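You operate a simulated robot arm through the tools that you are given. There is no shell and no other tool. Be economical: measure what you need, move in short steps, check, and stop when the job is done.

You run a simulated robot arm. Do the job below in one go: nothing can be reset, and whatever is moved stays where it is left.

JOB
Put two new batteries in the yellow lantern and check that it lights.
Fine: plus ends up, flap shut, lantern off again; the old battery stays on the mat.
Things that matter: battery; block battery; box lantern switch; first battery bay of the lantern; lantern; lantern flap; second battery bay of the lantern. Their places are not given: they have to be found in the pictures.

Only the result counts: the job must be done as asked and must still hold three seconds after the hand-in. Knocking over, shifting, dropping, spilling or breaking anything else fails it.

ROBOT AND FRAMES
A 7-joint arm with a two-finger parallel gripper, fixed in place. Base frame: the origin is at the foot of the arm, x ahead of it, y to its left, z up. Readings come in m, rad, newtons and seconds.
Its first joint turns from -2.304 to 2.304 rad. Payload 3.91 kg.
Tool frame: the origin (TCP) lies between the finger pads and is the grasp point; the fingertips stand 0.03 m ahead of it; z points along the fingers, y is the line along which they close. Largest opening 0.11 m; finger width 0.02, thickness 0.01; the body of the gripper, 0.048 by 0.112 m, starts 0.055 m behind the TCP.
Orientation is that of the tool frame in the base frame, as a unit quaternion [w, x, y, z]. With the fingers straight down and closing along the base's y, the tool's x points along the base's -x, its y along +y and its z along -z.

CONTROLS
- The arm moves only by the tool nudge_tool. Its arguments are lists of equal length, an entry for each row: "angular": the turn, a rotation vector about the tool's x, y, z in rad, a list of three; "linear": the shift along the tool's x, y, z in mm, a list of three; "hand": the opening, from 0 (shut) to 1 (fully open). In form: {"angular": [[wx, wy, wz], ...], "linear": [[x, y, z], ...], "hand": [hand, ...]}. A call has 1 to 20 rows; each row is the pose to reach, as a shift and turn from the pose commanded when the call began, along the tool's axes at that moment. Rows are played at 5 a second. More than 0.05 m and 0.15 rad between two rows, or a gripper value outside its range, and nothing of the call is played. A pose out of reach is approached as far as the arm can. The call stops where the force on the tool passes 90 N (or 10 N more than at its start, if that is more) or the arm is blocked; 0.2 s more then pass. The fingers move at their own pace (about 0.108 m/s each) and stop on an object; they squeeze with about 22 N. The grip force told is the motor's: it shows also when the fingers shut on nothing. Time passes only in rows, and 0.2 s behind the last, so rows that repeat a pose let the fingers close. The reply holds the time, the measured pose of the TCP, the force on the tool along the base axes, the opening and the grip force, in the units named above and with some noise, with the torque about the TCP (base axes, N m) and any sound that the robot's microphone picked up.
- Cameras (640 x 400 px; columns grow to the right, rows downward): "scene" is fixed at [0.4009, -0.6496, 1.3895]; the picture's right is [0.99, 0.17, 0.00], its down [0.04, -0.23, -0.97] and it looks along [-0.16, 0.96, -0.23] (base axes); focal length 343 px, centre (320, 200). "wrist" rides on the gripper at [0.072, 0.017, -0.103] in the tool frame; the picture's right is [-0.23, 0.97, 0.00], its down [-0.76, -0.18, -0.62] and it looks along [-0.61, -0.14, 0.78] (tool axes); focal length 222 px, centre (320, 200).
- capture(camera): a new picture of that camera. It takes no simulated time.
- point_at(camera, pixels): for up to 12 pixels [column, row] of the newest picture of that camera ("zoom" is the newest enlarged one), the place [x, y, z] in the base frame of the surface seen there, good to about 0.003 m. It takes no simulated time.
- zoom(camera, box): a new picture of the part [left, top, right, bottom] of that camera's present view, enlarged. It takes no simulated time.
- sign_off(): hands the job in; it is judged then, once.

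Keep the steps short. Do not move on a guess: measure, check each grasp and each placing, and mend mistakes. In all there are 80 turns and 54 pictures (those below and enlarged ones count). Leave the gripper open and the arm clear of the work at the hand-in unless told otherwise, and finish with a single line.

The tools are called as a command line: name --argument value ..., lists and objects as JSON in quotes. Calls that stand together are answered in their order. nudge_tool: Moves the arm, as the interface text tells. Its arguments: {"type":"object","properties":{"angular":{"type":"array"},"linear":{"type":"array"},"hand":{"type":"array"}},"required":["angular","linear","hand"]} The other tools are called the same way: capture (camera) takes a picture; point_at (camera, pixels) gives the place of the surface under pixels of a picture; zoom (camera, box) takes an enlarged picture of a part of a camera's view; sign_off () hands the job in.

At the start:

```text
time_s: 0.0
ee_pos: [0.1581, 0.5301, 1.1873]
tcp_rot: [0.0, 0.0, 1.0, 0.0]
force: [1.1, -0.2, 0.0]
ft_torque: [-0.02, 0.05, 0.01]
opening: 0.1102
grip_force: 0.0
```

scene: 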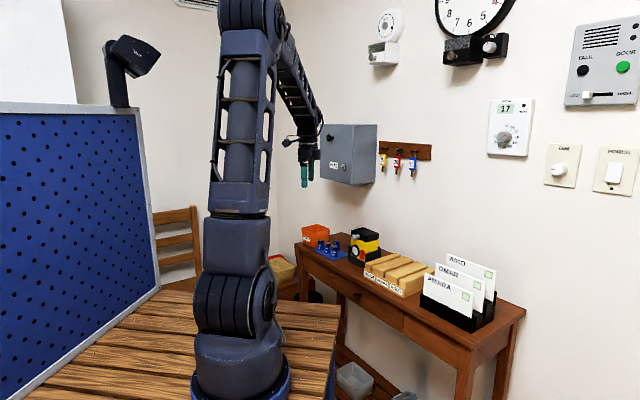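
wrist: 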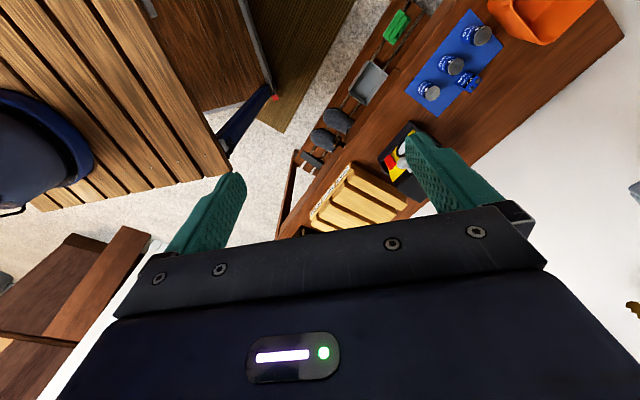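

I see the yellow lantern at about (363,247) in the scene view, with a blue mat and batteries beside it. I'll enlarge both views.

zoom --camera "scene" --box '[290, 210, 450, 310]'

zoom --camera "wrist" --box '[360, 0, 560, 220]'

```text
4.00 times, centred on (370, 260) of scene
```

zoom: 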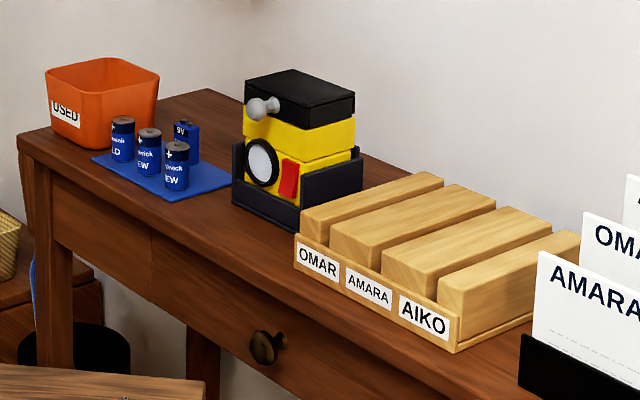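

```text
1.82 times, centred on (460, 110) of wrist
```

zoom: 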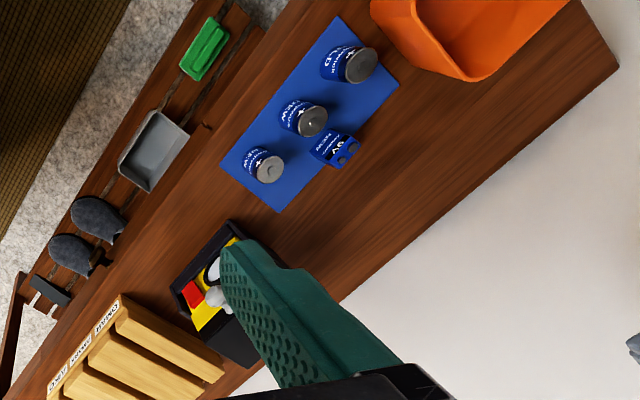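

Mat batteries read "OLD", "NEW", "NEW", plus a 9V block. The black lid with the knob is likely the flap and the red piece the switch. I'll measure points in the wrist zoom (newest) and the scene.

point_at --camera "zoom" --pixels '[[362, 65], [313, 121], [269, 169], [345, 150], [200, 295], [215, 297], [212, 270], [340, 17], [398, 84], [278, 210], [222, 166], [245, 345]]'

point_at --camera "scene" --pixels '[[320.5, 240], [327, 243], [334, 246.5], [355.5, 237], [365, 232.5], [362.5, 254.5], [351.5, 230], [378, 234], [365, 241], [362, 228], [357, 246], [370, 246]]'

```text
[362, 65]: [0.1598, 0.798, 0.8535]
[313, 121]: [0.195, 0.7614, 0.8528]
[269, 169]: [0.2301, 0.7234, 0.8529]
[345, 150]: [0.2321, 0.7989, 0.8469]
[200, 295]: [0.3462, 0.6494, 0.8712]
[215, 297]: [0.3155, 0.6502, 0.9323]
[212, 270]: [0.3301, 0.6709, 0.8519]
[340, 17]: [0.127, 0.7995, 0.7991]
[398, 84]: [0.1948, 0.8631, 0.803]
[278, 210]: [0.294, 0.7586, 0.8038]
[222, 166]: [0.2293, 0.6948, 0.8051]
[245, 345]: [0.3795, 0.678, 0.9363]
```

```text
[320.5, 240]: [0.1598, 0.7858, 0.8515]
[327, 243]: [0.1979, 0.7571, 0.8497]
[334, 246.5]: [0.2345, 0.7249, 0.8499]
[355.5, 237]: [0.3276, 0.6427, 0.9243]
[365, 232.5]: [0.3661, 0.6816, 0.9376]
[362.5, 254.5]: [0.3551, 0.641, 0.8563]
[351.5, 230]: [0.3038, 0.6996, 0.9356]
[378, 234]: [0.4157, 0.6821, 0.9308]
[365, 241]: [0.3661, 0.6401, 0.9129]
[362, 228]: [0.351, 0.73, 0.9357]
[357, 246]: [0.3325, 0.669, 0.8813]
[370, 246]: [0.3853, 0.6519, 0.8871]
```

The lantern front faces the arm at about 45°. I'll turn the tool 45° to line up with it and move to where the wrist camera sees the lantern between the fingers.

nudge_tool --angular '[[0, 0, -0.131], [0, 0, -0.262], [0, 0, -0.393], [0, 0, -0.524], [0, 0, -0.655], [0, 0, -0.785], [0, 0, -0.785]]' --linear '[[-14, 3, 14], [-28, 6, 28], [-41, 10, 43], [-55, 13, 58], [-68, 17, 72], [-82, 20, 87], [-82, 20, 87]]' --hand '[1, 1, 1, 1, 1, 1, 1]'

capture --camera "wrist"

```text
time_s: 1.6
ee_pos: [0.2406, 0.5525, 1.1011]
tcp_rot: [0.0, -0.384, 0.923, 0.0]
force: [0.0, 0.2, 0.4]
ft_torque: [0.02, 0.0, 0.0]
opening: 0.1102
grip_force: 0.1
```

```text
49 pictures are left
```

wrist: 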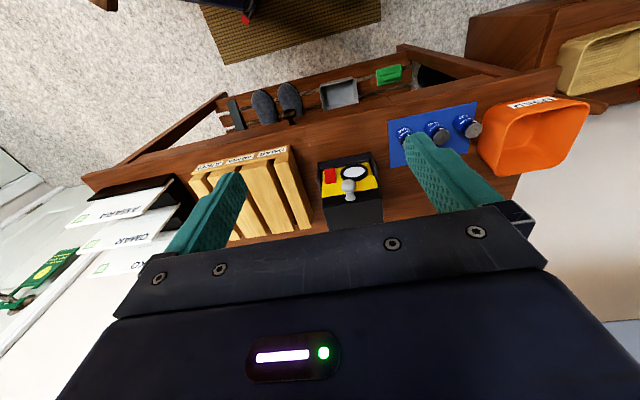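

zoom --camera "wrist" --box '[290, 90, 490, 230]'

```text
2.86 times, centred on (390, 160) of wrist
```

zoom: 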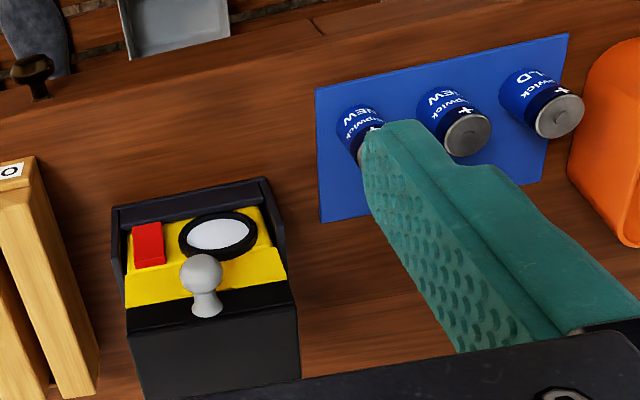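

Clear view of the knob, red switch, and tray. Measuring them.

point_at --camera "zoom" --pixels '[[201, 270], [206, 302], [150, 240], [147, 262], [130, 310], [286, 284], [128, 336], [298, 312], [298, 375], [218, 232], [469, 133], [560, 115]]'

zoom --camera "scene" --box '[340, 220, 390, 275]'

```text
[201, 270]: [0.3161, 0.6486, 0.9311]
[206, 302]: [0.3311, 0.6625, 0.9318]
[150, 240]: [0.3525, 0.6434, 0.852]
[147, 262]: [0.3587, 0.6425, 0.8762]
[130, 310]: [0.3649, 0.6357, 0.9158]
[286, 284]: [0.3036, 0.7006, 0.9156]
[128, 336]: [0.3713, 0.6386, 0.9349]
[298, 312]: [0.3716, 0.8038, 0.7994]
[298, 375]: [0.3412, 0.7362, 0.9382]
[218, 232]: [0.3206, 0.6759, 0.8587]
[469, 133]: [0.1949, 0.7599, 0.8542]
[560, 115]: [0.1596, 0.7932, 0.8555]
```

```text
7.27 times, centred on (365, 248) of scene
```

zoom: 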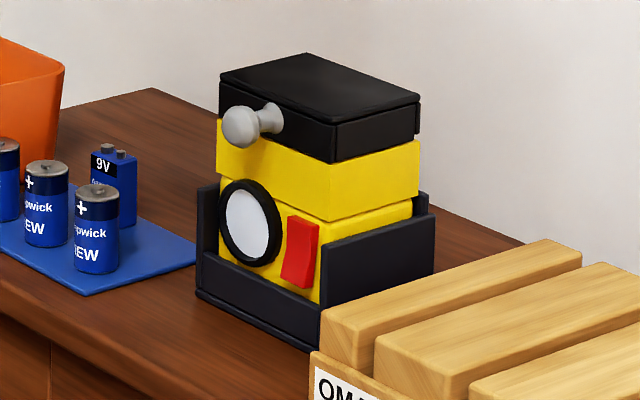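

I need the lid's depth to get the hinge line; measuring lid corners in this scene enlargement.

point_at --camera "zoom" --pixels '[[224, 78], [308, 57], [415, 98], [335, 120], [240, 127], [268, 119], [300, 245], [302, 220], [296, 280], [333, 158], [330, 215], [420, 200]]'

```text
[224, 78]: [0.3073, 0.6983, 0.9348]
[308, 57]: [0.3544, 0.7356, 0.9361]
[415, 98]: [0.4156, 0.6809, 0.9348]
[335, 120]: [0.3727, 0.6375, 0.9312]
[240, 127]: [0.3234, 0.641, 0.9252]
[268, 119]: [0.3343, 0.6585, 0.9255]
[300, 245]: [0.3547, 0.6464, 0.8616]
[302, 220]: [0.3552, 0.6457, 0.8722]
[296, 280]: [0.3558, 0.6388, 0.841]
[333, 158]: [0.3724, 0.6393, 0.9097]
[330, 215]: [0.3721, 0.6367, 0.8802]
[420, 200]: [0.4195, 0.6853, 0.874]
```

The lid is about 0.09 × 0.062 m with its top at 0.935, and the knob centre is near (0.323, 0.653, 0.922). I'll move above the knob with the fingers half open.

nudge_tool --angular '[[0, 0, -0.01], [0, 0, -0.02], [0, 0, -0.03], [0, 0, -0.03], [0, 0, -0.03]]' --linear '[[-35, 3, 25], [-70, 6, 50], [-105, 9, 75], [-129, 12, 96], [-129, 12, 96]]' --hand '[0.8, 0.6, 0.5, 0.5, 0.5]'

capture --camera "wrist"

zoom --camera "scene" --box '[320, 190, 400, 270]'

```text
time_s: 2.8
ee_pos: [0.3224, 0.6511, 1.0065]
tcp_rot: [0.0, -0.397, 0.918, 0.0]
force: [-0.4, -0.6, 0.8]
ft_torque: [0.0, 0.01, -0.02]
opening: 0.055
grip_force: 0.1
```

```text
46 pictures are left
```

wrist: 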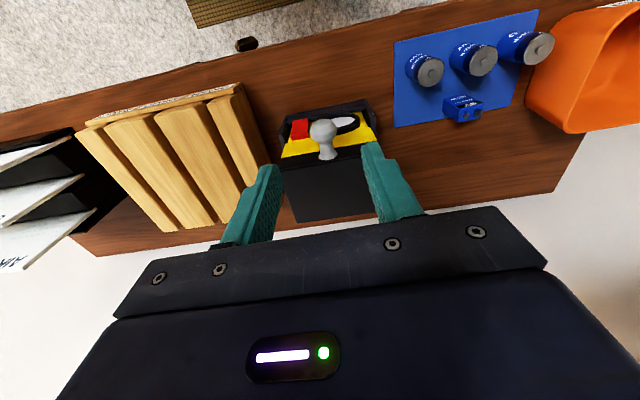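

```text
5.00 times, centred on (360, 230) of scene
```

zoom: 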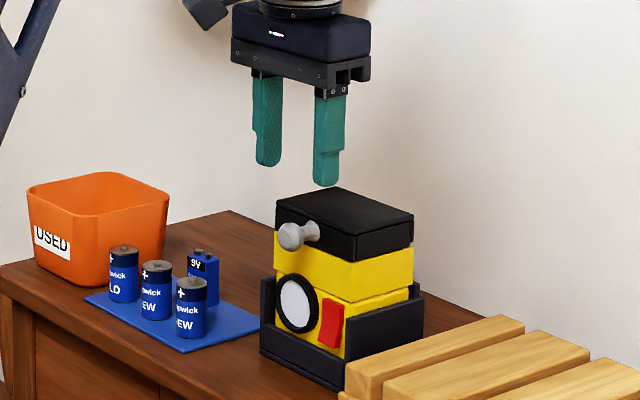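

Fingers straddle the knob's line. I'll check the ball position again before going down.

point_at --camera "wrist" --pixels '[[322, 128], [314, 134], [331, 134], [327, 150], [290, 155], [370, 145], [298, 222], [373, 210], [428, 70], [478, 60]]'

nudge_tool --angular '[[0, 0, 0], [0, 0, 0], [0, 0, 0]]' --linear '[[0, 0, 25], [0, 0, 50], [0, 0, 50]]' --hand '[0.5, 0.5, 0.5]'

```text
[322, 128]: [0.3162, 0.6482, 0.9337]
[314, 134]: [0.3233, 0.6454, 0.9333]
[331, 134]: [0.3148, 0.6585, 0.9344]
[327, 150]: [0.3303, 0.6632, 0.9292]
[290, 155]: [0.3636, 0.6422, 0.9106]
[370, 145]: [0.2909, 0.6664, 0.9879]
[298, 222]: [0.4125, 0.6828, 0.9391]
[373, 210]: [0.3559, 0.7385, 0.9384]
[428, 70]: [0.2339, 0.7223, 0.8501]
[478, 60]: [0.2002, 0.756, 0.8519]
```

```text
time_s: 3.6
ee_pos: [0.3228, 0.6505, 0.9553]
tcp_rot: [0.0, -0.397, 0.918, 0.0]
force: [0.3, -0.3, -0.4]
ft_torque: [0.01, 0.02, -0.04]
opening: 0.055
grip_force: 0.1
```

Ball centre about (0.321, 0.653, 0.924). Going down 13 mm and closing on it.

nudge_tool --angular '[[0, 0, 0], [0, 0, 0], [0, 0, 0], [0, 0, 0]]' --linear '[[0, 0, 13], [0, 0, 13], [0, 0, 13], [0, 0, 13]]' --hand '[0.5, 0.2, 0.0, 0.0]'

zoom --camera "wrist" --box '[250, 80, 410, 240]'

```text
time_s: 4.6
ee_pos: [0.3233, 0.6512, 0.9415]
tcp_rot: [0.0, -0.397, 0.918, 0.001]
force: [-5.2, -0.1, -0.1]
ft_torque: [-0.1, 0.24, -0.02]
opening: 0.0228
grip_force: 22.6
```

```text
2.50 times, centred on (330, 160) of wrist
```

zoom: 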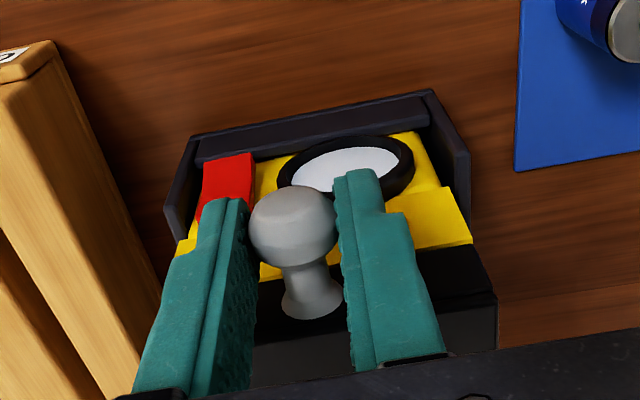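

Firm grip on the 23 mm ball. I'll lift gently, 14 mm along the arc, and read the force.

nudge_tool --angular '[[0, 0, 0], [0, 0, 0], [0, 0, 0], [0, 0, 0]]' --linear '[[0, 1, -4], [0, 1, -7], [0, 1, -10], [0, 1, -14]]' --hand '[0, 0, 0, 0]'

zoom --camera "scene" --box '[320, 190, 400, 270]'

```text
time_s: 5.6
ee_pos: [0.3217, 0.6529, 0.9563]
tcp_rot: [0.0, -0.396, 0.918, 0.0]
force: [-1.2, -1.1, -5.6]
ft_torque: [-0.37, 0.33, -0.07]
opening: 0.0228
grip_force: 21.9
```

```text
5.00 times, centred on (360, 230) of scene
```

zoom: 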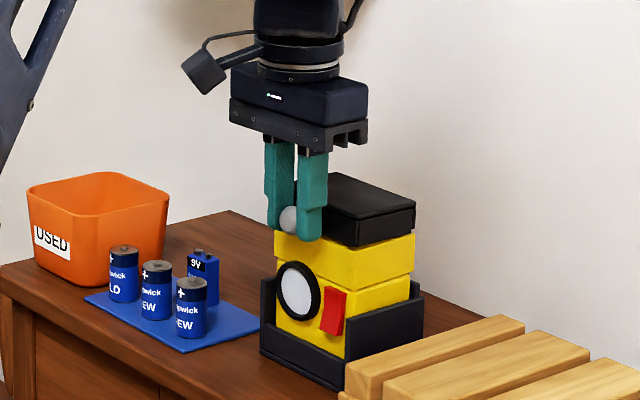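

Lid follows, only ~6 N. Continuing the arc to about 40°.

nudge_tool --angular '[[0, 0, 0], [0, 0, 0], [0, 0, 0], [0, 0, 0], [0, 0, 0], [0, 0, 0]]' --linear '[[-1, 0, -7], [-3, 0, -14], [-5, 0, -21], [-8, 0, -27], [-11.5, 0, -33.5], [-15.5, 0, -39.5]]' --hand '[0, 0, 0, 0, 0, 0]'

zoom --camera "scene" --box '[320, 190, 400, 270]'

```text
time_s: 7.0
ee_pos: [0.3339, 0.6622, 0.9946]
tcp_rot: [0.0, -0.396, 0.918, 0.0]
force: [-1.9, -3.5, -6.3]
ft_torque: [-0.5, 0.36, -0.21]
opening: 0.0227
grip_force: 21.7
```

```text
5.00 times, centred on (360, 230) of scene
```

zoom: 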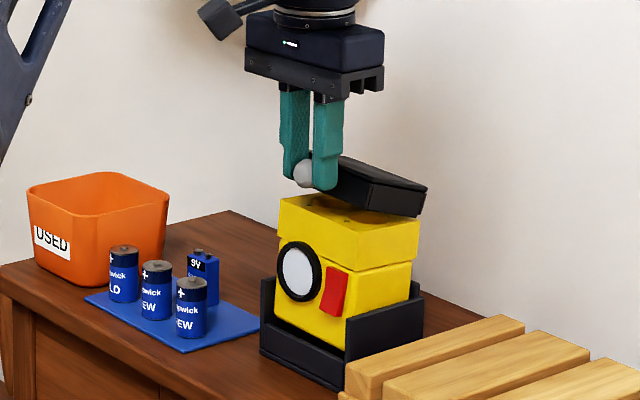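

The lid is a thick box and turns about its lower back edge. Continuing the arc, now more backward.

nudge_tool --angular '[[0, 0, 0], [0, 0, 0], [0, 0, 0], [0, 0, 0]]' --linear '[[-5, 0, -2], [-10, 0, -4], [-15, 0, -5.5], [-20, 0, -7]]' --hand '[0, 0, 0, 0]'

zoom --camera "scene" --box '[320, 190, 400, 270]'

```text
time_s: 8.0
ee_pos: [0.3459, 0.6773, 1.0033]
tcp_rot: [0.0, -0.398, 0.917, 0.0]
force: [-1.9, -3.4, -4.7]
ft_torque: [-0.54, 0.39, -0.2]
opening: 0.0228
grip_force: 21.9
```

```text
5.00 times, centred on (360, 230) of scene
```

zoom: 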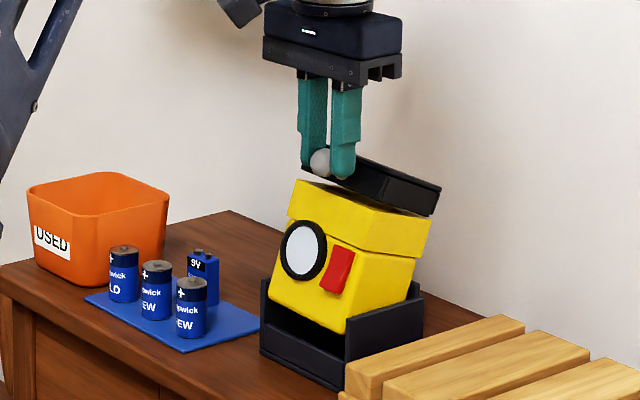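

The whole lantern is tipping: my grip resists the ball's turning, so the lid isn't pivoting freely. I'll retrace the last move at once to seat the lantern.

nudge_tool --angular '[[0, 0, 0], [0, 0, 0], [0, 0, 0], [0, 0, 0], [0, 0, 0]]' --linear '[[5, 0, 1.5], [10, 0, 3], [15, 0, 5], [20, 0, 7], [20, 0, 7]]' --hand '[0, 0, 0, 0, 0]'

zoom --camera "scene" --box '[320, 190, 400, 270]'

```text
time_s: 9.2
ee_pos: [0.333, 0.6632, 0.995]
tcp_rot: [0.001, -0.397, 0.918, 0.0]
force: [0.9, 5.5, 5.0]
ft_torque: [0.63, -0.31, 0.14]
opening: 0.0225
grip_force: 21.8
```

```text
5.00 times, centred on (360, 230) of scene
```

zoom: 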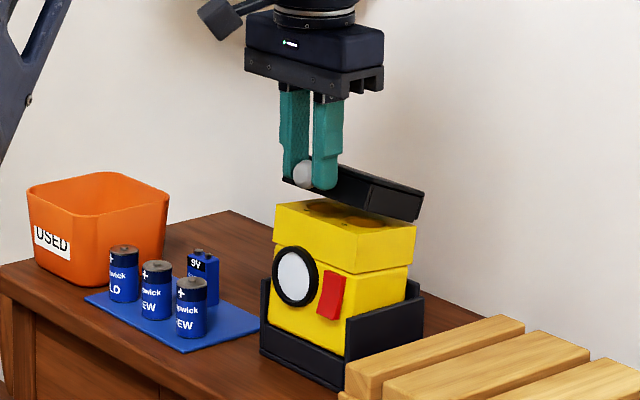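

The lantern is seated again and two round bays show under the lid. I'll close the lid while tilting the tool with it (no slip at the ball), so I can regrip tilted and then swing tool and lid together.

nudge_tool --angular '[[0, -0.087, 0], [0, -0.175, 0], [0, -0.262, 0], [0, -0.349, 0], [0, -0.436, 0], [0, -0.524, 0], [0, -0.611, 0]]' --linear '[[4, 0, 6], [8.5, 0, 12.3], [13, 0, 19], [17.3, 0, 26.2], [21, 0, 34], [24, 0, 41.7], [26.5, 0, 49]]' --hand '[0, 0, 0, 0, 0, 0, 0]'

zoom --camera "scene" --box '[320, 190, 400, 270]'

```text
time_s: 10.8
ee_pos: [0.3139, 0.6431, 0.9462]
tcp_rot: [0.276, -0.378, 0.876, 0.119]
force: [-2.9, -3.2, 11.7]
ft_torque: [-0.35, 0.31, 0.04]
opening: 0.0232
grip_force: 22.4
```

```text
5.00 times, centred on (360, 230) of scene
```

zoom: 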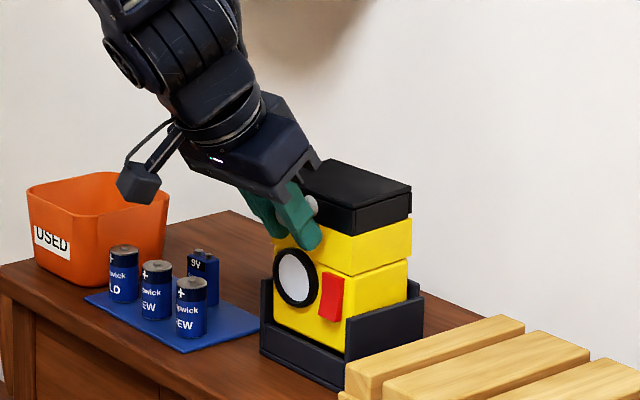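

Lid shut, lantern seated. I'll open the fingers a bit, tilt to about 70° around the ball, and look before regripping.

nudge_tool --angular '[[0, 0, 0], [0, 0, 0], [0, -0.1, 0], [0, -0.2, 0], [0, -0.3, 0], [0, -0.4, 0], [0, -0.5, 0], [0, -0.61, 0], [0, -0.61, 0]]' --linear '[[0, 0, 0], [0, 0, 0], [2, 0, 2], [4, 0, 4], [6, 0, 6], [8, 0, 8], [10, 0, 9.5], [12, 0, 11], [12, 0, 11]]' --hand '[0.4, 0.4, 0.4, 0.4, 0.4, 0.4, 0.4, 0.4, 0.4]'

zoom --camera "scene" --box '[320, 190, 400, 270]'

capture --camera "wrist"

```text
time_s: 12.8
ee_pos: [0.3126, 0.6412, 0.93]
tcp_rot: [0.527, -0.325, 0.752, 0.227]
force: [-0.4, -0.5, 0.4]
ft_torque: [0.03, 0.0, 0.0]
opening: 0.0442
grip_force: 0.2
```

```text
5.00 times, centred on (360, 230) of scene
```

zoom: 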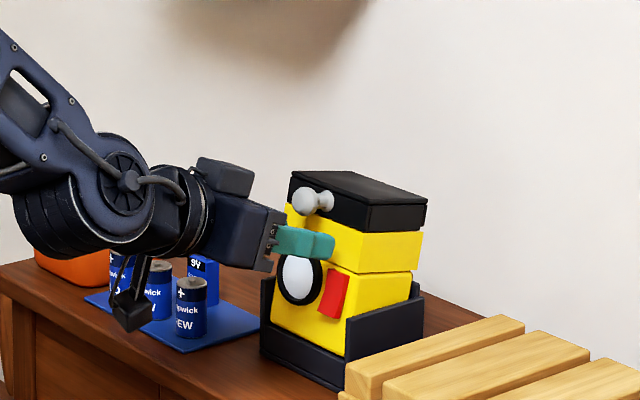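

```text
37 pictures are left
```

wrist: 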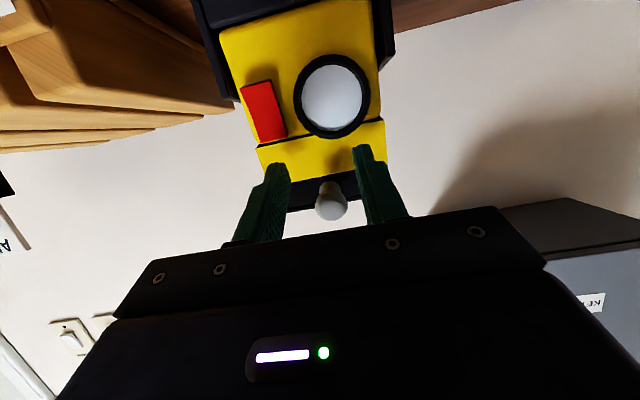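

The lantern looks slightly tipped back and the knob sits above the fingers. I'll look closer and measure.

zoom --camera "scene" --box '[345, 215, 385, 270]'

point_at --camera "zoom" --pixels '[[320, 200], [200, 60], [480, 110], [330, 100], [480, 180], [400, 200], [430, 260], [420, 340], [130, 380], [180, 60]]'

point_at --camera "wrist" --pixels '[[331, 203], [250, 90], [275, 135], [300, 30], [345, 155], [375, 130], [262, 155], [300, 200], [360, 192]]'

```text
7.27 times, centred on (365, 242) of scene
```

zoom: 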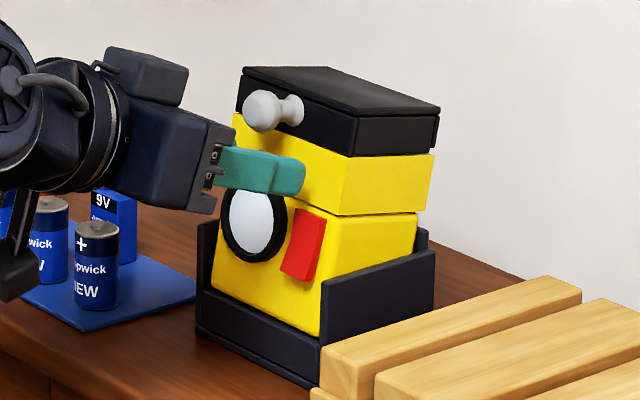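

```text
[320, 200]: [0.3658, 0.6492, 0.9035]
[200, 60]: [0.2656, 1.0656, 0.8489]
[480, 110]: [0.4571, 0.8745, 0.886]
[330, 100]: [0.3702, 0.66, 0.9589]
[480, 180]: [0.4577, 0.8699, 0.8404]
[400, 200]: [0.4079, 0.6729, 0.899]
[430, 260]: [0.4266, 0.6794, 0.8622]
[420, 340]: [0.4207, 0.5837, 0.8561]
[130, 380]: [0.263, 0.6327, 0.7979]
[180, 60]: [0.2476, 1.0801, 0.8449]
```

```text
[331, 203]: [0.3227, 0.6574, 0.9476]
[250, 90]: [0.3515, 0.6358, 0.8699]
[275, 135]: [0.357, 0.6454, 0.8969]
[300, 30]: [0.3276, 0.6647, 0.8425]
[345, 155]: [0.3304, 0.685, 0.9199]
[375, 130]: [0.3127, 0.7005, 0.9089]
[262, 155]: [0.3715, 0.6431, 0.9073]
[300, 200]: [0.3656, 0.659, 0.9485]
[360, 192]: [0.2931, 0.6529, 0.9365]
```

The lantern front is ~15 mm raised, wedged in its cradle, with no force on the tool. I'll back the tool straight out and see if it settles.

nudge_tool --angular '[[0, 0, 0], [0, 0, 0], [0, 0, 0], [0, 0, 0]]' --linear '[[0, 0, -15], [0, 0, -30], [0, 0, -50], [0, 0, -50]]' --hand '[0.4, 0.4, 0.4, 0.4]'

zoom --camera "scene" --box '[345, 215, 385, 270]'

```text
time_s: 13.8
ee_pos: [0.2791, 0.6063, 0.9472]
tcp_rot: [0.527, -0.325, 0.752, 0.228]
force: [0.4, 0.8, 0.1]
ft_torque: [-0.02, 0.0, -0.02]
opening: 0.0439
grip_force: 0.1
```

```text
7.27 times, centred on (365, 242) of scene
```

zoom: 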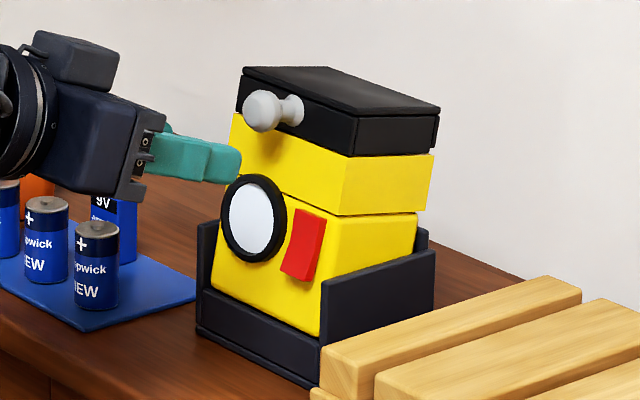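

It stays wedged. I'll raise the tool, turn it upright, close the fingers, and come above the lid's front edge to press it back down gently.

nudge_tool --angular '[[0, 0.12, 0], [0, 0.24, 0], [0, 0.36, 0], [0, 0.48, 0], [0, 0.6, 0], [0, 0.72, 0], [0, 0.84, 0], [0, 0.96, 0], [0, 1.08, 0], [0, 1.2, 0], [0, 1.22, 0]]' --linear '[[-17, 0, -6], [-34, 0, -12], [-51, 0, -18], [-69, 0, -25], [-75, 0, -9], [-81, 0, 8], [-87, 0, 25], [-93, 0, 42], [-99, 0, 58], [-104, 0, 73], [-104, 0, 73]]' --hand '[0, 0, 0, 0, 0, 0, 0, 0, 0, 0, 0]'

capture --camera "wrist"

```text
time_s: 16.2
ee_pos: [0.3483, 0.6843, 1.0216]
tcp_rot: [0.0, -0.397, 0.918, 0.0]
force: [-2.7, 1.2, -0.4]
ft_torque: [-0.09, -0.24, 0.0]
opening: 0.0
grip_force: 21.9
out of reach, approached as far as the arm can: row 4, 5
```

```text
34 pictures are left
```

wrist: 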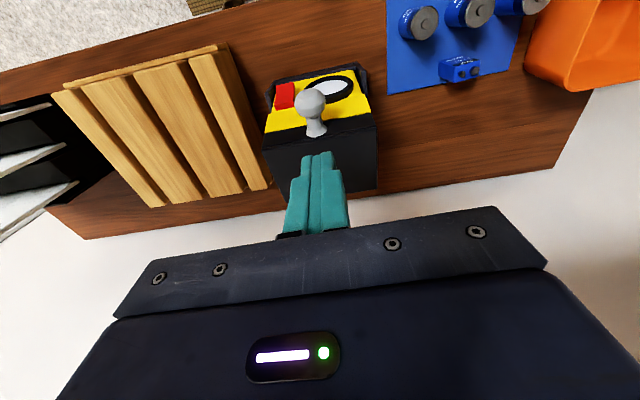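

Tips are above the front middle of the lid. Pressing down slowly.

nudge_tool --angular '[[0, 0, 0], [0, 0, 0], [0, 0, 0], [0, 0, 0], [0, 0, 0], [0, 0, 0], [0, 0, 0]]' --linear '[[0, 0, 20], [0, 0, 30], [0, 0, 36], [0, 0, 42], [0, 0, 48], [0, 0, 53], [0, 0, 56]]' --hand '[0, 0, 0, 0, 0, 0, 0]'

zoom --camera "scene" --box '[345, 215, 385, 270]'

```text
time_s: 17.2
ee_pos: [0.3524, 0.6847, 0.991]
tcp_rot: [0.004, -0.396, 0.918, 0.004]
force: [5.3, -6.0, 22.0]
ft_torque: [-0.48, 0.05, 0.06]
opening: 0.0001
grip_force: 22.0
stopped in row 5: the force on the tool passed its limit at 100 N (the readings are from after the stop); the commanded pose is now the measured one
```

```text
7.27 times, centred on (365, 242) of scene
```

zoom: 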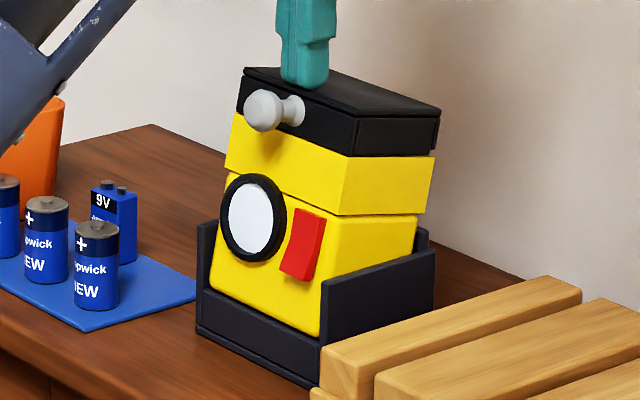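

Even 100 N does not seat it, so it's jammed. I'll measure how it sits before acting.

point_at --camera "zoom" --pixels '[[345, 225], [330, 328], [220, 275], [238, 125], [413, 222], [405, 255], [355, 118], [436, 110], [425, 240], [320, 345], [205, 225], [265, 110]]'

point_at --camera "wrist" --pixels '[[272, 78], [357, 64], [368, 85], [277, 68], [340, 66], [268, 100], [311, 98], [264, 150], [375, 135]]'

```text
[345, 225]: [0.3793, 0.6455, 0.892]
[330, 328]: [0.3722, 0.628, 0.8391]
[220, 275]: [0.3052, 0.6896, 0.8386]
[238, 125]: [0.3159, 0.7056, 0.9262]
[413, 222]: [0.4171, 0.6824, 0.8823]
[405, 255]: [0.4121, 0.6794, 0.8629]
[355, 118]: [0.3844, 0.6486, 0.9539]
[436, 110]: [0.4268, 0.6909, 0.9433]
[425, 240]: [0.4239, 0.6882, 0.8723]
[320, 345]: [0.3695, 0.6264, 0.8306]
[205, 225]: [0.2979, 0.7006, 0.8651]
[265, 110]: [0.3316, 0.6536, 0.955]
```

```text
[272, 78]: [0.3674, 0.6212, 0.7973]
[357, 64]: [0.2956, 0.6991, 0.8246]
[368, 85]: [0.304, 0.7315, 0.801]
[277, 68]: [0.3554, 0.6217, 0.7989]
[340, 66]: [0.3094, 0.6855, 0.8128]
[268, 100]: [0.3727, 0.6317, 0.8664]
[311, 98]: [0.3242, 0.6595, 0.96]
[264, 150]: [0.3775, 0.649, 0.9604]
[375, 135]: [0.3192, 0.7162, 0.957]
```

The lantern's front bottom edge (z≈0.835) is resting on the cradle's front rim. It needs a push back of a few mm on the front face so that it drops in. I'll go up, out, tilt to 70°, and stop just short of the yellow face below the knob.

nudge_tool --angular '[[0, 0, 0], [0, 0, 0], [0, 0, 0], [0, 0, 0], [0, -0.12, 0], [0, -0.24, 0], [0, -0.36, 0], [0, -0.48, 0], [0, -0.6, 0], [0, -0.72, 0], [0, -0.84, 0], [0, -0.96, 0], [0, -1.08, 0], [0, -1.2, 0], [0, -1.22, 0], [0, -1.22, 0], [0, -1.22, 0], [0, -1.22, 0]]' --linear '[[0, 0, -25], [0, 0, -40], [40, 0, -40], [80, 0, -40], [106, 0, -40], [106, 0, -30], [106, 0, -20], [106, 0, -10], [106, 0, 0], [106, 0, 12], [106, 0, 24], [106, 0, 36], [106, 0, 48], [106, 0, 61], [106, 0, 71], [106, 0, 81], [90, 0, 81], [68, 0, 81]]' --hand '[0, 0, 0, 0, 0, 0, 0, 0, 0, 0, 0, 0, 0, 0, 0, 0, 0, 0]'

zoom --camera "scene" --box '[345, 215, 385, 270]'

```text
time_s: 21.0
ee_pos: [0.3042, 0.6349, 0.9045]
tcp_rot: [0.529, -0.324, 0.751, 0.229]
force: [0.8, 0.8, 0.1]
ft_torque: [0.03, 0.01, -0.04]
opening: 0.0001
grip_force: 22.1
```

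```text
7.27 times, centred on (365, 242) of scene
```

zoom: 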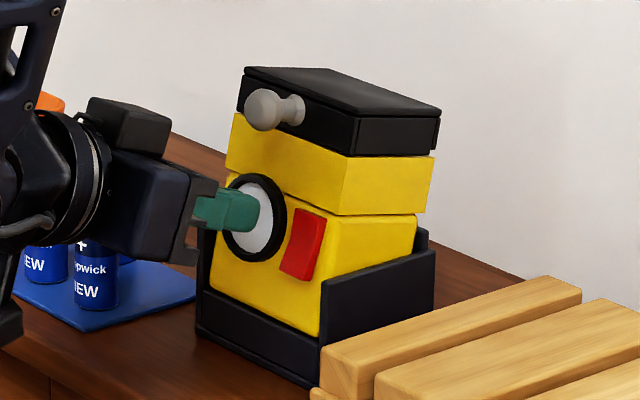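

Tip is in front of the upper yellow strip, z≈0.894. Pushing back horizontally in small steps.

nudge_tool --angular '[[0, 0, 0], [0, 0, 0], [0, 0, 0], [0, 0, 0], [0, 0, 0]]' --linear '[[-2, 0, 5.6], [-4, 0, 11.3], [-5.1, 0, 14.1], [-6.2, 0, 16.9], [-6.8, 0, 18.8]]' --hand '[0, 0, 0, 0, 0]'

zoom --camera "scene" --box '[345, 215, 385, 270]'

```text
time_s: 22.2
ee_pos: [0.3187, 0.6496, 0.9035]
tcp_rot: [0.527, -0.324, 0.751, 0.229]
force: [-0.5, -0.1, -0.2]
ft_torque: [-0.02, 0.04, 0.02]
opening: 0.0
grip_force: 22.2
```

```text
7.27 times, centred on (365, 242) of scene
```

zoom: 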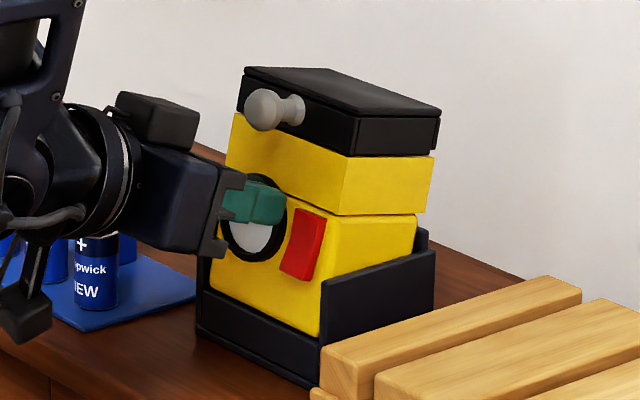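

No contact yet; the tip is at the seam height. I'll raise 7 mm onto the upper strip, then push on.

nudge_tool --angular '[[0, 0, 0], [0, 0, 0], [0, 0, 0], [0, 0, 0], [0, 0, 0]]' --linear '[[-6.6, 0, -2.4], [-7.6, 0, 0.4], [-8.6, 0, 3.2], [-9.7, 0, 6.1], [-10.3, 0, 7.9]]' --hand '[0, 0, 0, 0, 0]'

zoom --camera "scene" --box '[345, 215, 385, 270]'

```text
time_s: 23.4
ee_pos: [0.3204, 0.654, 0.9118]
tcp_rot: [0.527, -0.327, 0.75, 0.231]
force: [-18.3, -37.7, 16.0]
ft_torque: [0.13, -0.42, -0.53]
opening: 0.0
grip_force: 21.8
stopped in row 5: the force on the tool passed its limit at 98 N (the readings are from after the stop); the commanded pose is now the measured one
```

```text
7.27 times, centred on (365, 242) of scene
```

zoom: 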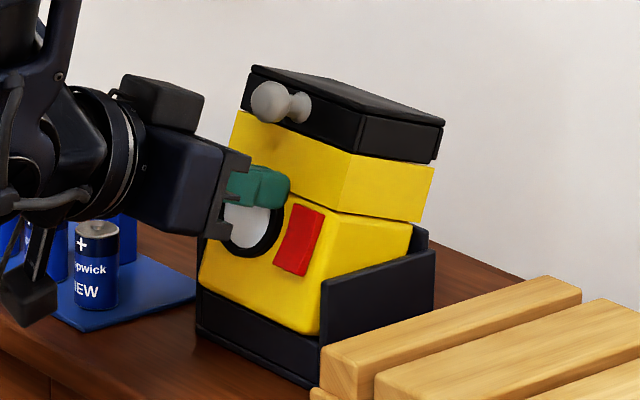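

That tips it further back; wrong height. Backing off, then I'll push low on the face just above the rim instead.

nudge_tool --angular '[[0, 0, 0], [0, 0, 0], [0, 0, 0]]' --linear '[[5, 0, -14], [10, 0, -28], [10, 0, -28]]' --hand '[0, 0, 0]'

zoom --camera "scene" --box '[345, 215, 385, 270]'

point_at --camera "zoom" --pixels '[[325, 328], [300, 320], [260, 295], [255, 308], [270, 335], [215, 280], [300, 280], [240, 258], [240, 125], [350, 120], [280, 285]]'

```text
time_s: 24.2
ee_pos: [0.3025, 0.6349, 0.9093]
tcp_rot: [0.527, -0.326, 0.751, 0.23]
force: [-1.0, -0.1, -0.2]
ft_torque: [0.01, 0.03, 0.0]
opening: 0.0
grip_force: 22.4
```

```text
7.27 times, centred on (365, 242) of scene
```

zoom: 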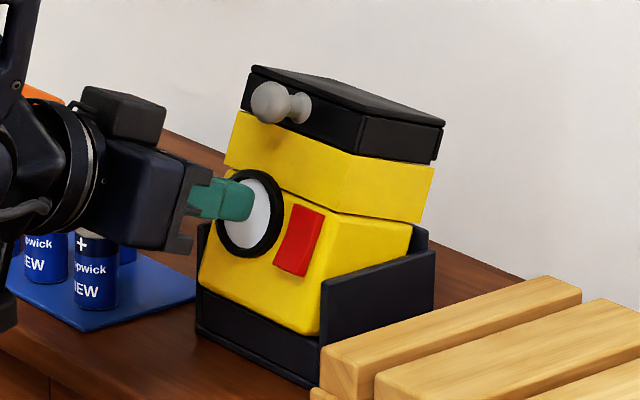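

```text
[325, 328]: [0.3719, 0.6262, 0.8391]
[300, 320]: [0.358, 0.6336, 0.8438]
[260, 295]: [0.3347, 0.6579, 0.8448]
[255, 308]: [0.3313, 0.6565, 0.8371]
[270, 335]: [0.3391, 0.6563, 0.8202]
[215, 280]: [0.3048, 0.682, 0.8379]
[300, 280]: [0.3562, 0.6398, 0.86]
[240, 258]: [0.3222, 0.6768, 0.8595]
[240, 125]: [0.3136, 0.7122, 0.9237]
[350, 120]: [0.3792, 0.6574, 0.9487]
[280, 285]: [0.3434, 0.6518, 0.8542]
```

The bottom edge overhangs the rim by ~5 mm. I'll bring the tip down in front of the strip between lens and switch (z≈0.845), tilt 60°.

nudge_tool --angular '[[0, 0.06, 0], [0, 0.12, 0], [0, 0.175, 0], [0, 0.175, 0], [0, 0.175, 0]]' --linear '[[0, -17, -10], [17, -17, -5], [34, -17, 4], [50.7, -17, 13], [50.7, -17, 13]]' --hand '[0, 0, 0, 0, 0]'

zoom --camera "scene" --box '[345, 215, 385, 270]'

zoom --camera "wrist" --box '[220, 60, 420, 240]'

```text
time_s: 25.4
ee_pos: [0.3114, 0.6189, 0.8589]
tcp_rot: [0.459, -0.345, 0.794, 0.201]
force: [0.0, 0.4, -1.0]
ft_torque: [0.06, 0.01, -0.03]
opening: 0.0
grip_force: 21.9
```

```text
7.27 times, centred on (365, 242) of scene
```

zoom: 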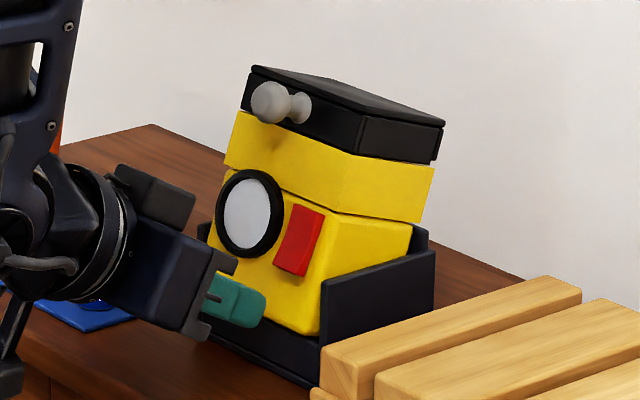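

```text
2.22 times, centred on (320, 150) of wrist
```

zoom: 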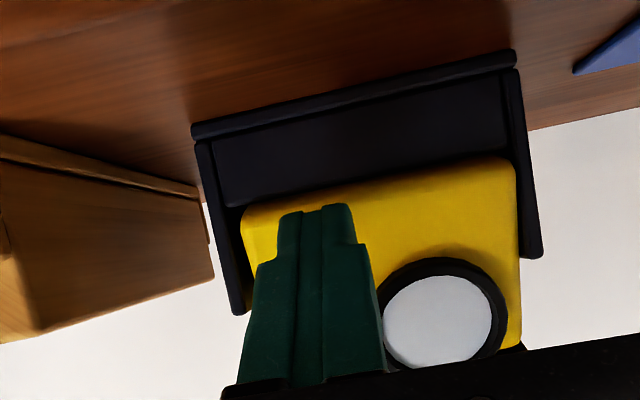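

Tip is right in front of the bottom strip. Pushing back in 3 mm steps.

nudge_tool --angular '[[0, 0, 0], [0, 0, 0], [0, 0, 0], [0, 0, 0], [0, 0, 0], [0, 0, 0]]' --linear '[[-3, 0, 5.2], [-4.5, 0, 7.8], [-6, 0, 10.4], [-7.5, 0, 13], [-9, 0, 15.6], [-9, 0, 15.6]]' --hand '[0, 0, 0, 0, 0, 0]'

zoom --camera "scene" --box '[345, 215, 385, 270]'

```text
time_s: 26.8
ee_pos: [0.3223, 0.6318, 0.8597]
tcp_rot: [0.46, -0.344, 0.794, 0.201]
force: [-8.9, -8.3, -0.8]
ft_torque: [-0.07, 0.08, -0.03]
opening: 0.0
grip_force: 21.6
```

```text
7.27 times, centred on (365, 242) of scene
```

zoom: 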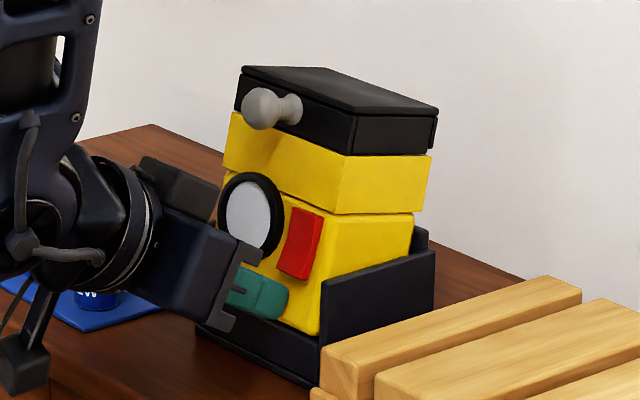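

It works: the lantern is coming upright with only ~12 N. Pushing on, same direction.

nudge_tool --angular '[[0, 0, 0], [0, 0, 0], [0, 0, 0], [0, 0, 0], [0, 0, 0]]' --linear '[[-1, 0, 1.7], [-2, 0, 3.5], [-3, 0, 5.2], [-4, 0, 6.9], [-4, 0, 6.9]]' --hand '[0, 0, 0, 0, 0]'

zoom --camera "scene" --box '[345, 215, 385, 270]'

```text
time_s: 27.8
ee_pos: [0.3241, 0.6334, 0.8579]
tcp_rot: [0.457, -0.346, 0.795, 0.199]
force: [-14.5, -25.4, 16.6]
ft_torque: [0.22, -0.28, -0.23]
opening: 0.0001
grip_force: 21.7
stopped in row 5: the force on the tool passed its limit at 94 N (the readings are from after the stop); the commanded pose is now the measured one
```

```text
7.27 times, centred on (365, 242) of scene
```

zoom: 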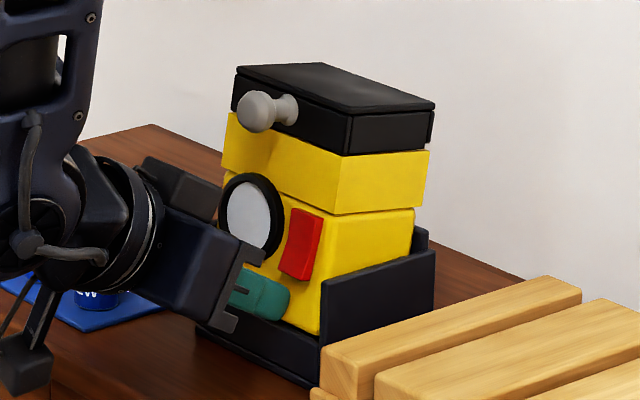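

Force rose sharply; blocked. Backing off 30 mm to look.

nudge_tool --angular '[[0, 0, 0], [0, 0, 0], [0, 0, 0]]' --linear '[[0, 0, -15], [0, 0, -35], [0, 0, -35]]' --hand '[0, 0, 0]'

zoom --camera "scene" --box '[345, 215, 385, 270]'

point_at --camera "zoom" --pixels '[[320, 328], [300, 322], [260, 298], [255, 308], [270, 335], [215, 275], [320, 345], [240, 88], [360, 115], [430, 110], [325, 70], [425, 235]]'

zoom --camera "wrist" --box '[220, 40, 440, 240]'

```text
time_s: 28.6
ee_pos: [0.3049, 0.6133, 0.8755]
tcp_rot: [0.457, -0.346, 0.795, 0.199]
force: [0.3, 0.0, 0.5]
ft_torque: [0.03, -0.01, 0.0]
opening: 0.0001
grip_force: 21.6
```

```text
7.27 times, centred on (365, 242) of scene
```

zoom: 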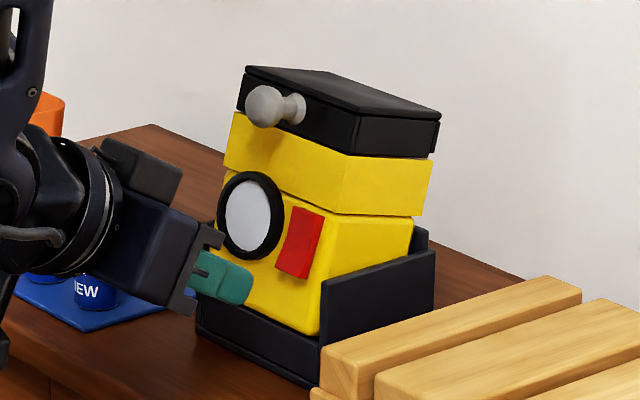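

```text
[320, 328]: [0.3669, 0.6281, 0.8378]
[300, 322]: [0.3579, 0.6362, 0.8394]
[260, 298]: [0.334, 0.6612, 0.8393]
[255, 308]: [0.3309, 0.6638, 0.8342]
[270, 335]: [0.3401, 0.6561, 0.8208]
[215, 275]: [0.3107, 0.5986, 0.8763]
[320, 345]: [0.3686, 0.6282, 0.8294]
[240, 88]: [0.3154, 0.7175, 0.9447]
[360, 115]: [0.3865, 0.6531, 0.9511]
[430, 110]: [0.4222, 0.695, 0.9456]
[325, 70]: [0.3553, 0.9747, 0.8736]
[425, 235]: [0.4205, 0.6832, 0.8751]
```

```text
2.00 times, centred on (330, 140) of wrist
```

zoom: 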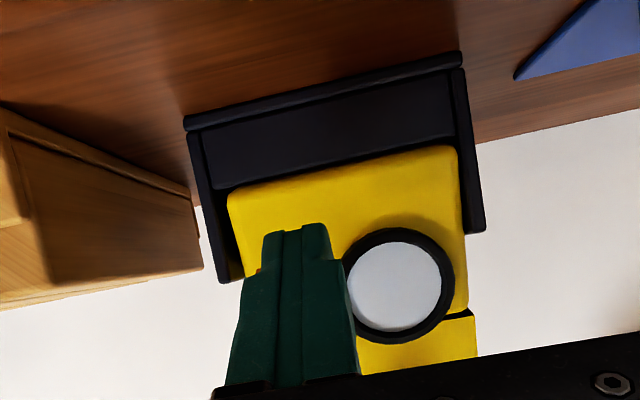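

The body leans on the back wall while its front edge stands on the rim. A side grip and straight lift with re-placing is the sure fix: the body is ~88 mm wide and the gripper opens to 110 mm. First back out and upright the tool.

nudge_tool --angular '[[0, 0, 0], [0, 0.116, 0], [0, 0.232, 0], [0, 0.348, 0], [0, 0.465, 0], [0, 0.581, 0], [0, 0.697, 0], [0, 0.813, 0], [0, 0.93, 0], [0, 1.047, 0], [0, 1.047, 0]]' --linear '[[10.5, 0, -18.2], [-4.4, 2, -26.8], [-19.3, 4, -35.4], [-34.2, 6, -44], [-49.1, 8, -52.6], [-64, 10, -61.2], [-78.9, 12, -69.8], [-93.8, 14, -78.4], [-108.7, 16, -87], [-123.6, 17, -95.6], [-123.6, 17, -95.6]]' --hand '[0, 0.2, 0.5, 0.8, 1, 1, 1, 1, 1, 1, 1]'

```text
time_s: 31.0
ee_pos: [0.2788, 0.61, 1.0294]
tcp_rot: [-0.002, -0.399, 0.917, 0.0]
force: [-1.3, 0.3, -0.2]
ft_torque: [0.02, -0.03, -0.01]
opening: 0.11
grip_force: 0.1
```

nudge_tool --angular '[[0, 0, 0], [0, 0, 0], [0, 0, 0], [0, 0, 0], [0, 0, 0]]' --linear '[[-45, 0, 0], [-90, 0, 0], [-123, 0, 5], [-123, 0, 30], [-123, 0, 30]]' --hand '[1, 1, 1, 1, 1]'

zoom --camera "wrist" --box '[220, 60, 440, 240]'

point_at --camera "zoom" --pixels '[[180, 200], [410, 165], [200, 330], [400, 330], [290, 120], [160, 290], [470, 250]]'

```text
time_s: 32.2
ee_pos: [0.3611, 0.7016, 0.9989]
tcp_rot: [-0.002, -0.399, 0.917, 0.0]
force: [0.2, -0.1, 0.4]
ft_torque: [0.04, 0.0, -0.02]
opening: 0.11
grip_force: 0.2
```

```text
2.22 times, centred on (330, 150) of wrist
```

zoom: 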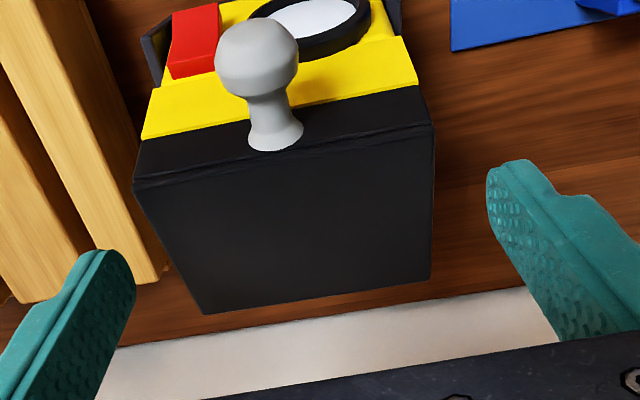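

```text
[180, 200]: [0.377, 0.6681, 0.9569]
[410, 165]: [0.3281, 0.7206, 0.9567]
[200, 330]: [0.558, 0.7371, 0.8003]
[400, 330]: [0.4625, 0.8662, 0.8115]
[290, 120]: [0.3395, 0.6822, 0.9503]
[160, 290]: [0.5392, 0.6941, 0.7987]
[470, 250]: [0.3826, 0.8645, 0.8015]
```

Fingers straddle the lid symmetrically. Lowering so tips reach z≈0.888 alongside the upper yellow block, then closing.

nudge_tool --angular '[[0, 0, 0], [0, 0, 0], [0, 0, 0], [0, 0, 0]]' --linear '[[0, 0, 30], [0, 0, 55], [0, 0, 80], [0, 0, 80]]' --hand '[1, 1, 1, 1]'

nudge_tool --angular '[[0, 0, 0], [0, 0, 0], [0, 0, 0]]' --linear '[[0, 0, 0], [0, 0, 0], [0, 0, 0]]' --hand '[0.7, 0.6, 0.6]'

zoom --camera "scene" --box '[345, 205, 385, 270]'

```text
time_s: 33.2
ee_pos: [0.3625, 0.6989, 0.9202]
tcp_rot: [-0.002, -0.4, 0.917, 0.0]
force: [-0.3, 0.3, -0.1]
ft_torque: [0.01, 0.0, 0.03]
opening: 0.11
grip_force: 0.0
```

```text
time_s: 34.0
ee_pos: [0.3617, 0.6985, 0.9193]
tcp_rot: [-0.001, -0.399, 0.917, -0.002]
force: [8.9, -16.7, 0.4]
ft_torque: [-0.73, -0.54, -0.99]
opening: 0.0946
grip_force: 22.0
```

```text
6.15 times, centred on (365, 238) of scene
```

zoom: 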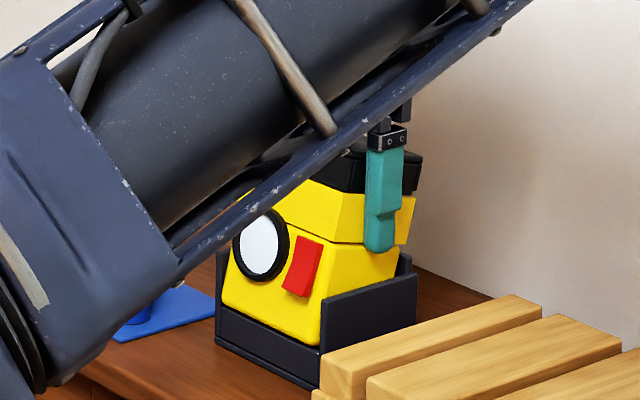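

Grip holds at 94.6 mm. Lifting slowly 40 mm straight up.

nudge_tool --angular '[[0, 0, 0], [0, 0, 0], [0, 0, 0], [0, 0, 0], [0, 0, 0], [0, 0, 0]]' --linear '[[0, -2, -2], [0, -2, -8], [0, -2, -16], [0, -2, -24], [0, -2, -32], [0, -2, -40]]' --hand '[0.5, 0.5, 0.5, 0.5, 0.5, 0.5]'

zoom --camera "scene" --box '[345, 205, 385, 270]'

capture --camera "wrist"

```text
time_s: 35.4
ee_pos: [0.3631, 0.6984, 0.9597]
tcp_rot: [-0.002, -0.399, 0.917, 0.0]
force: [0.2, 0.1, -5.3]
ft_torque: [0.01, -0.02, 0.02]
opening: 0.0946
grip_force: 22.0
```

```text
6.15 times, centred on (365, 238) of scene
```

zoom: 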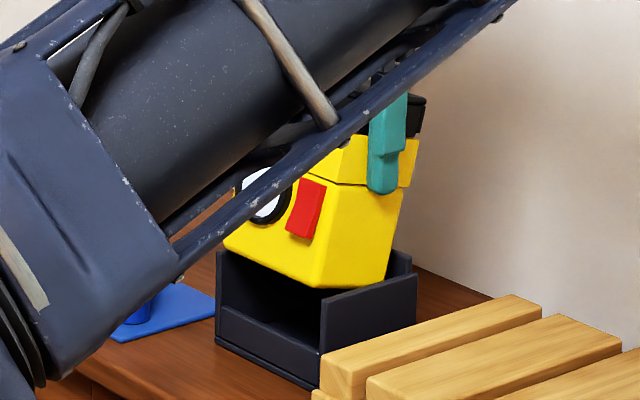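

```text
19 pictures are left
```

wrist: 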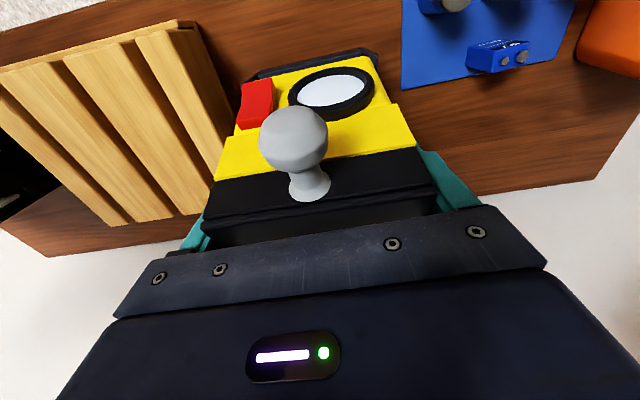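

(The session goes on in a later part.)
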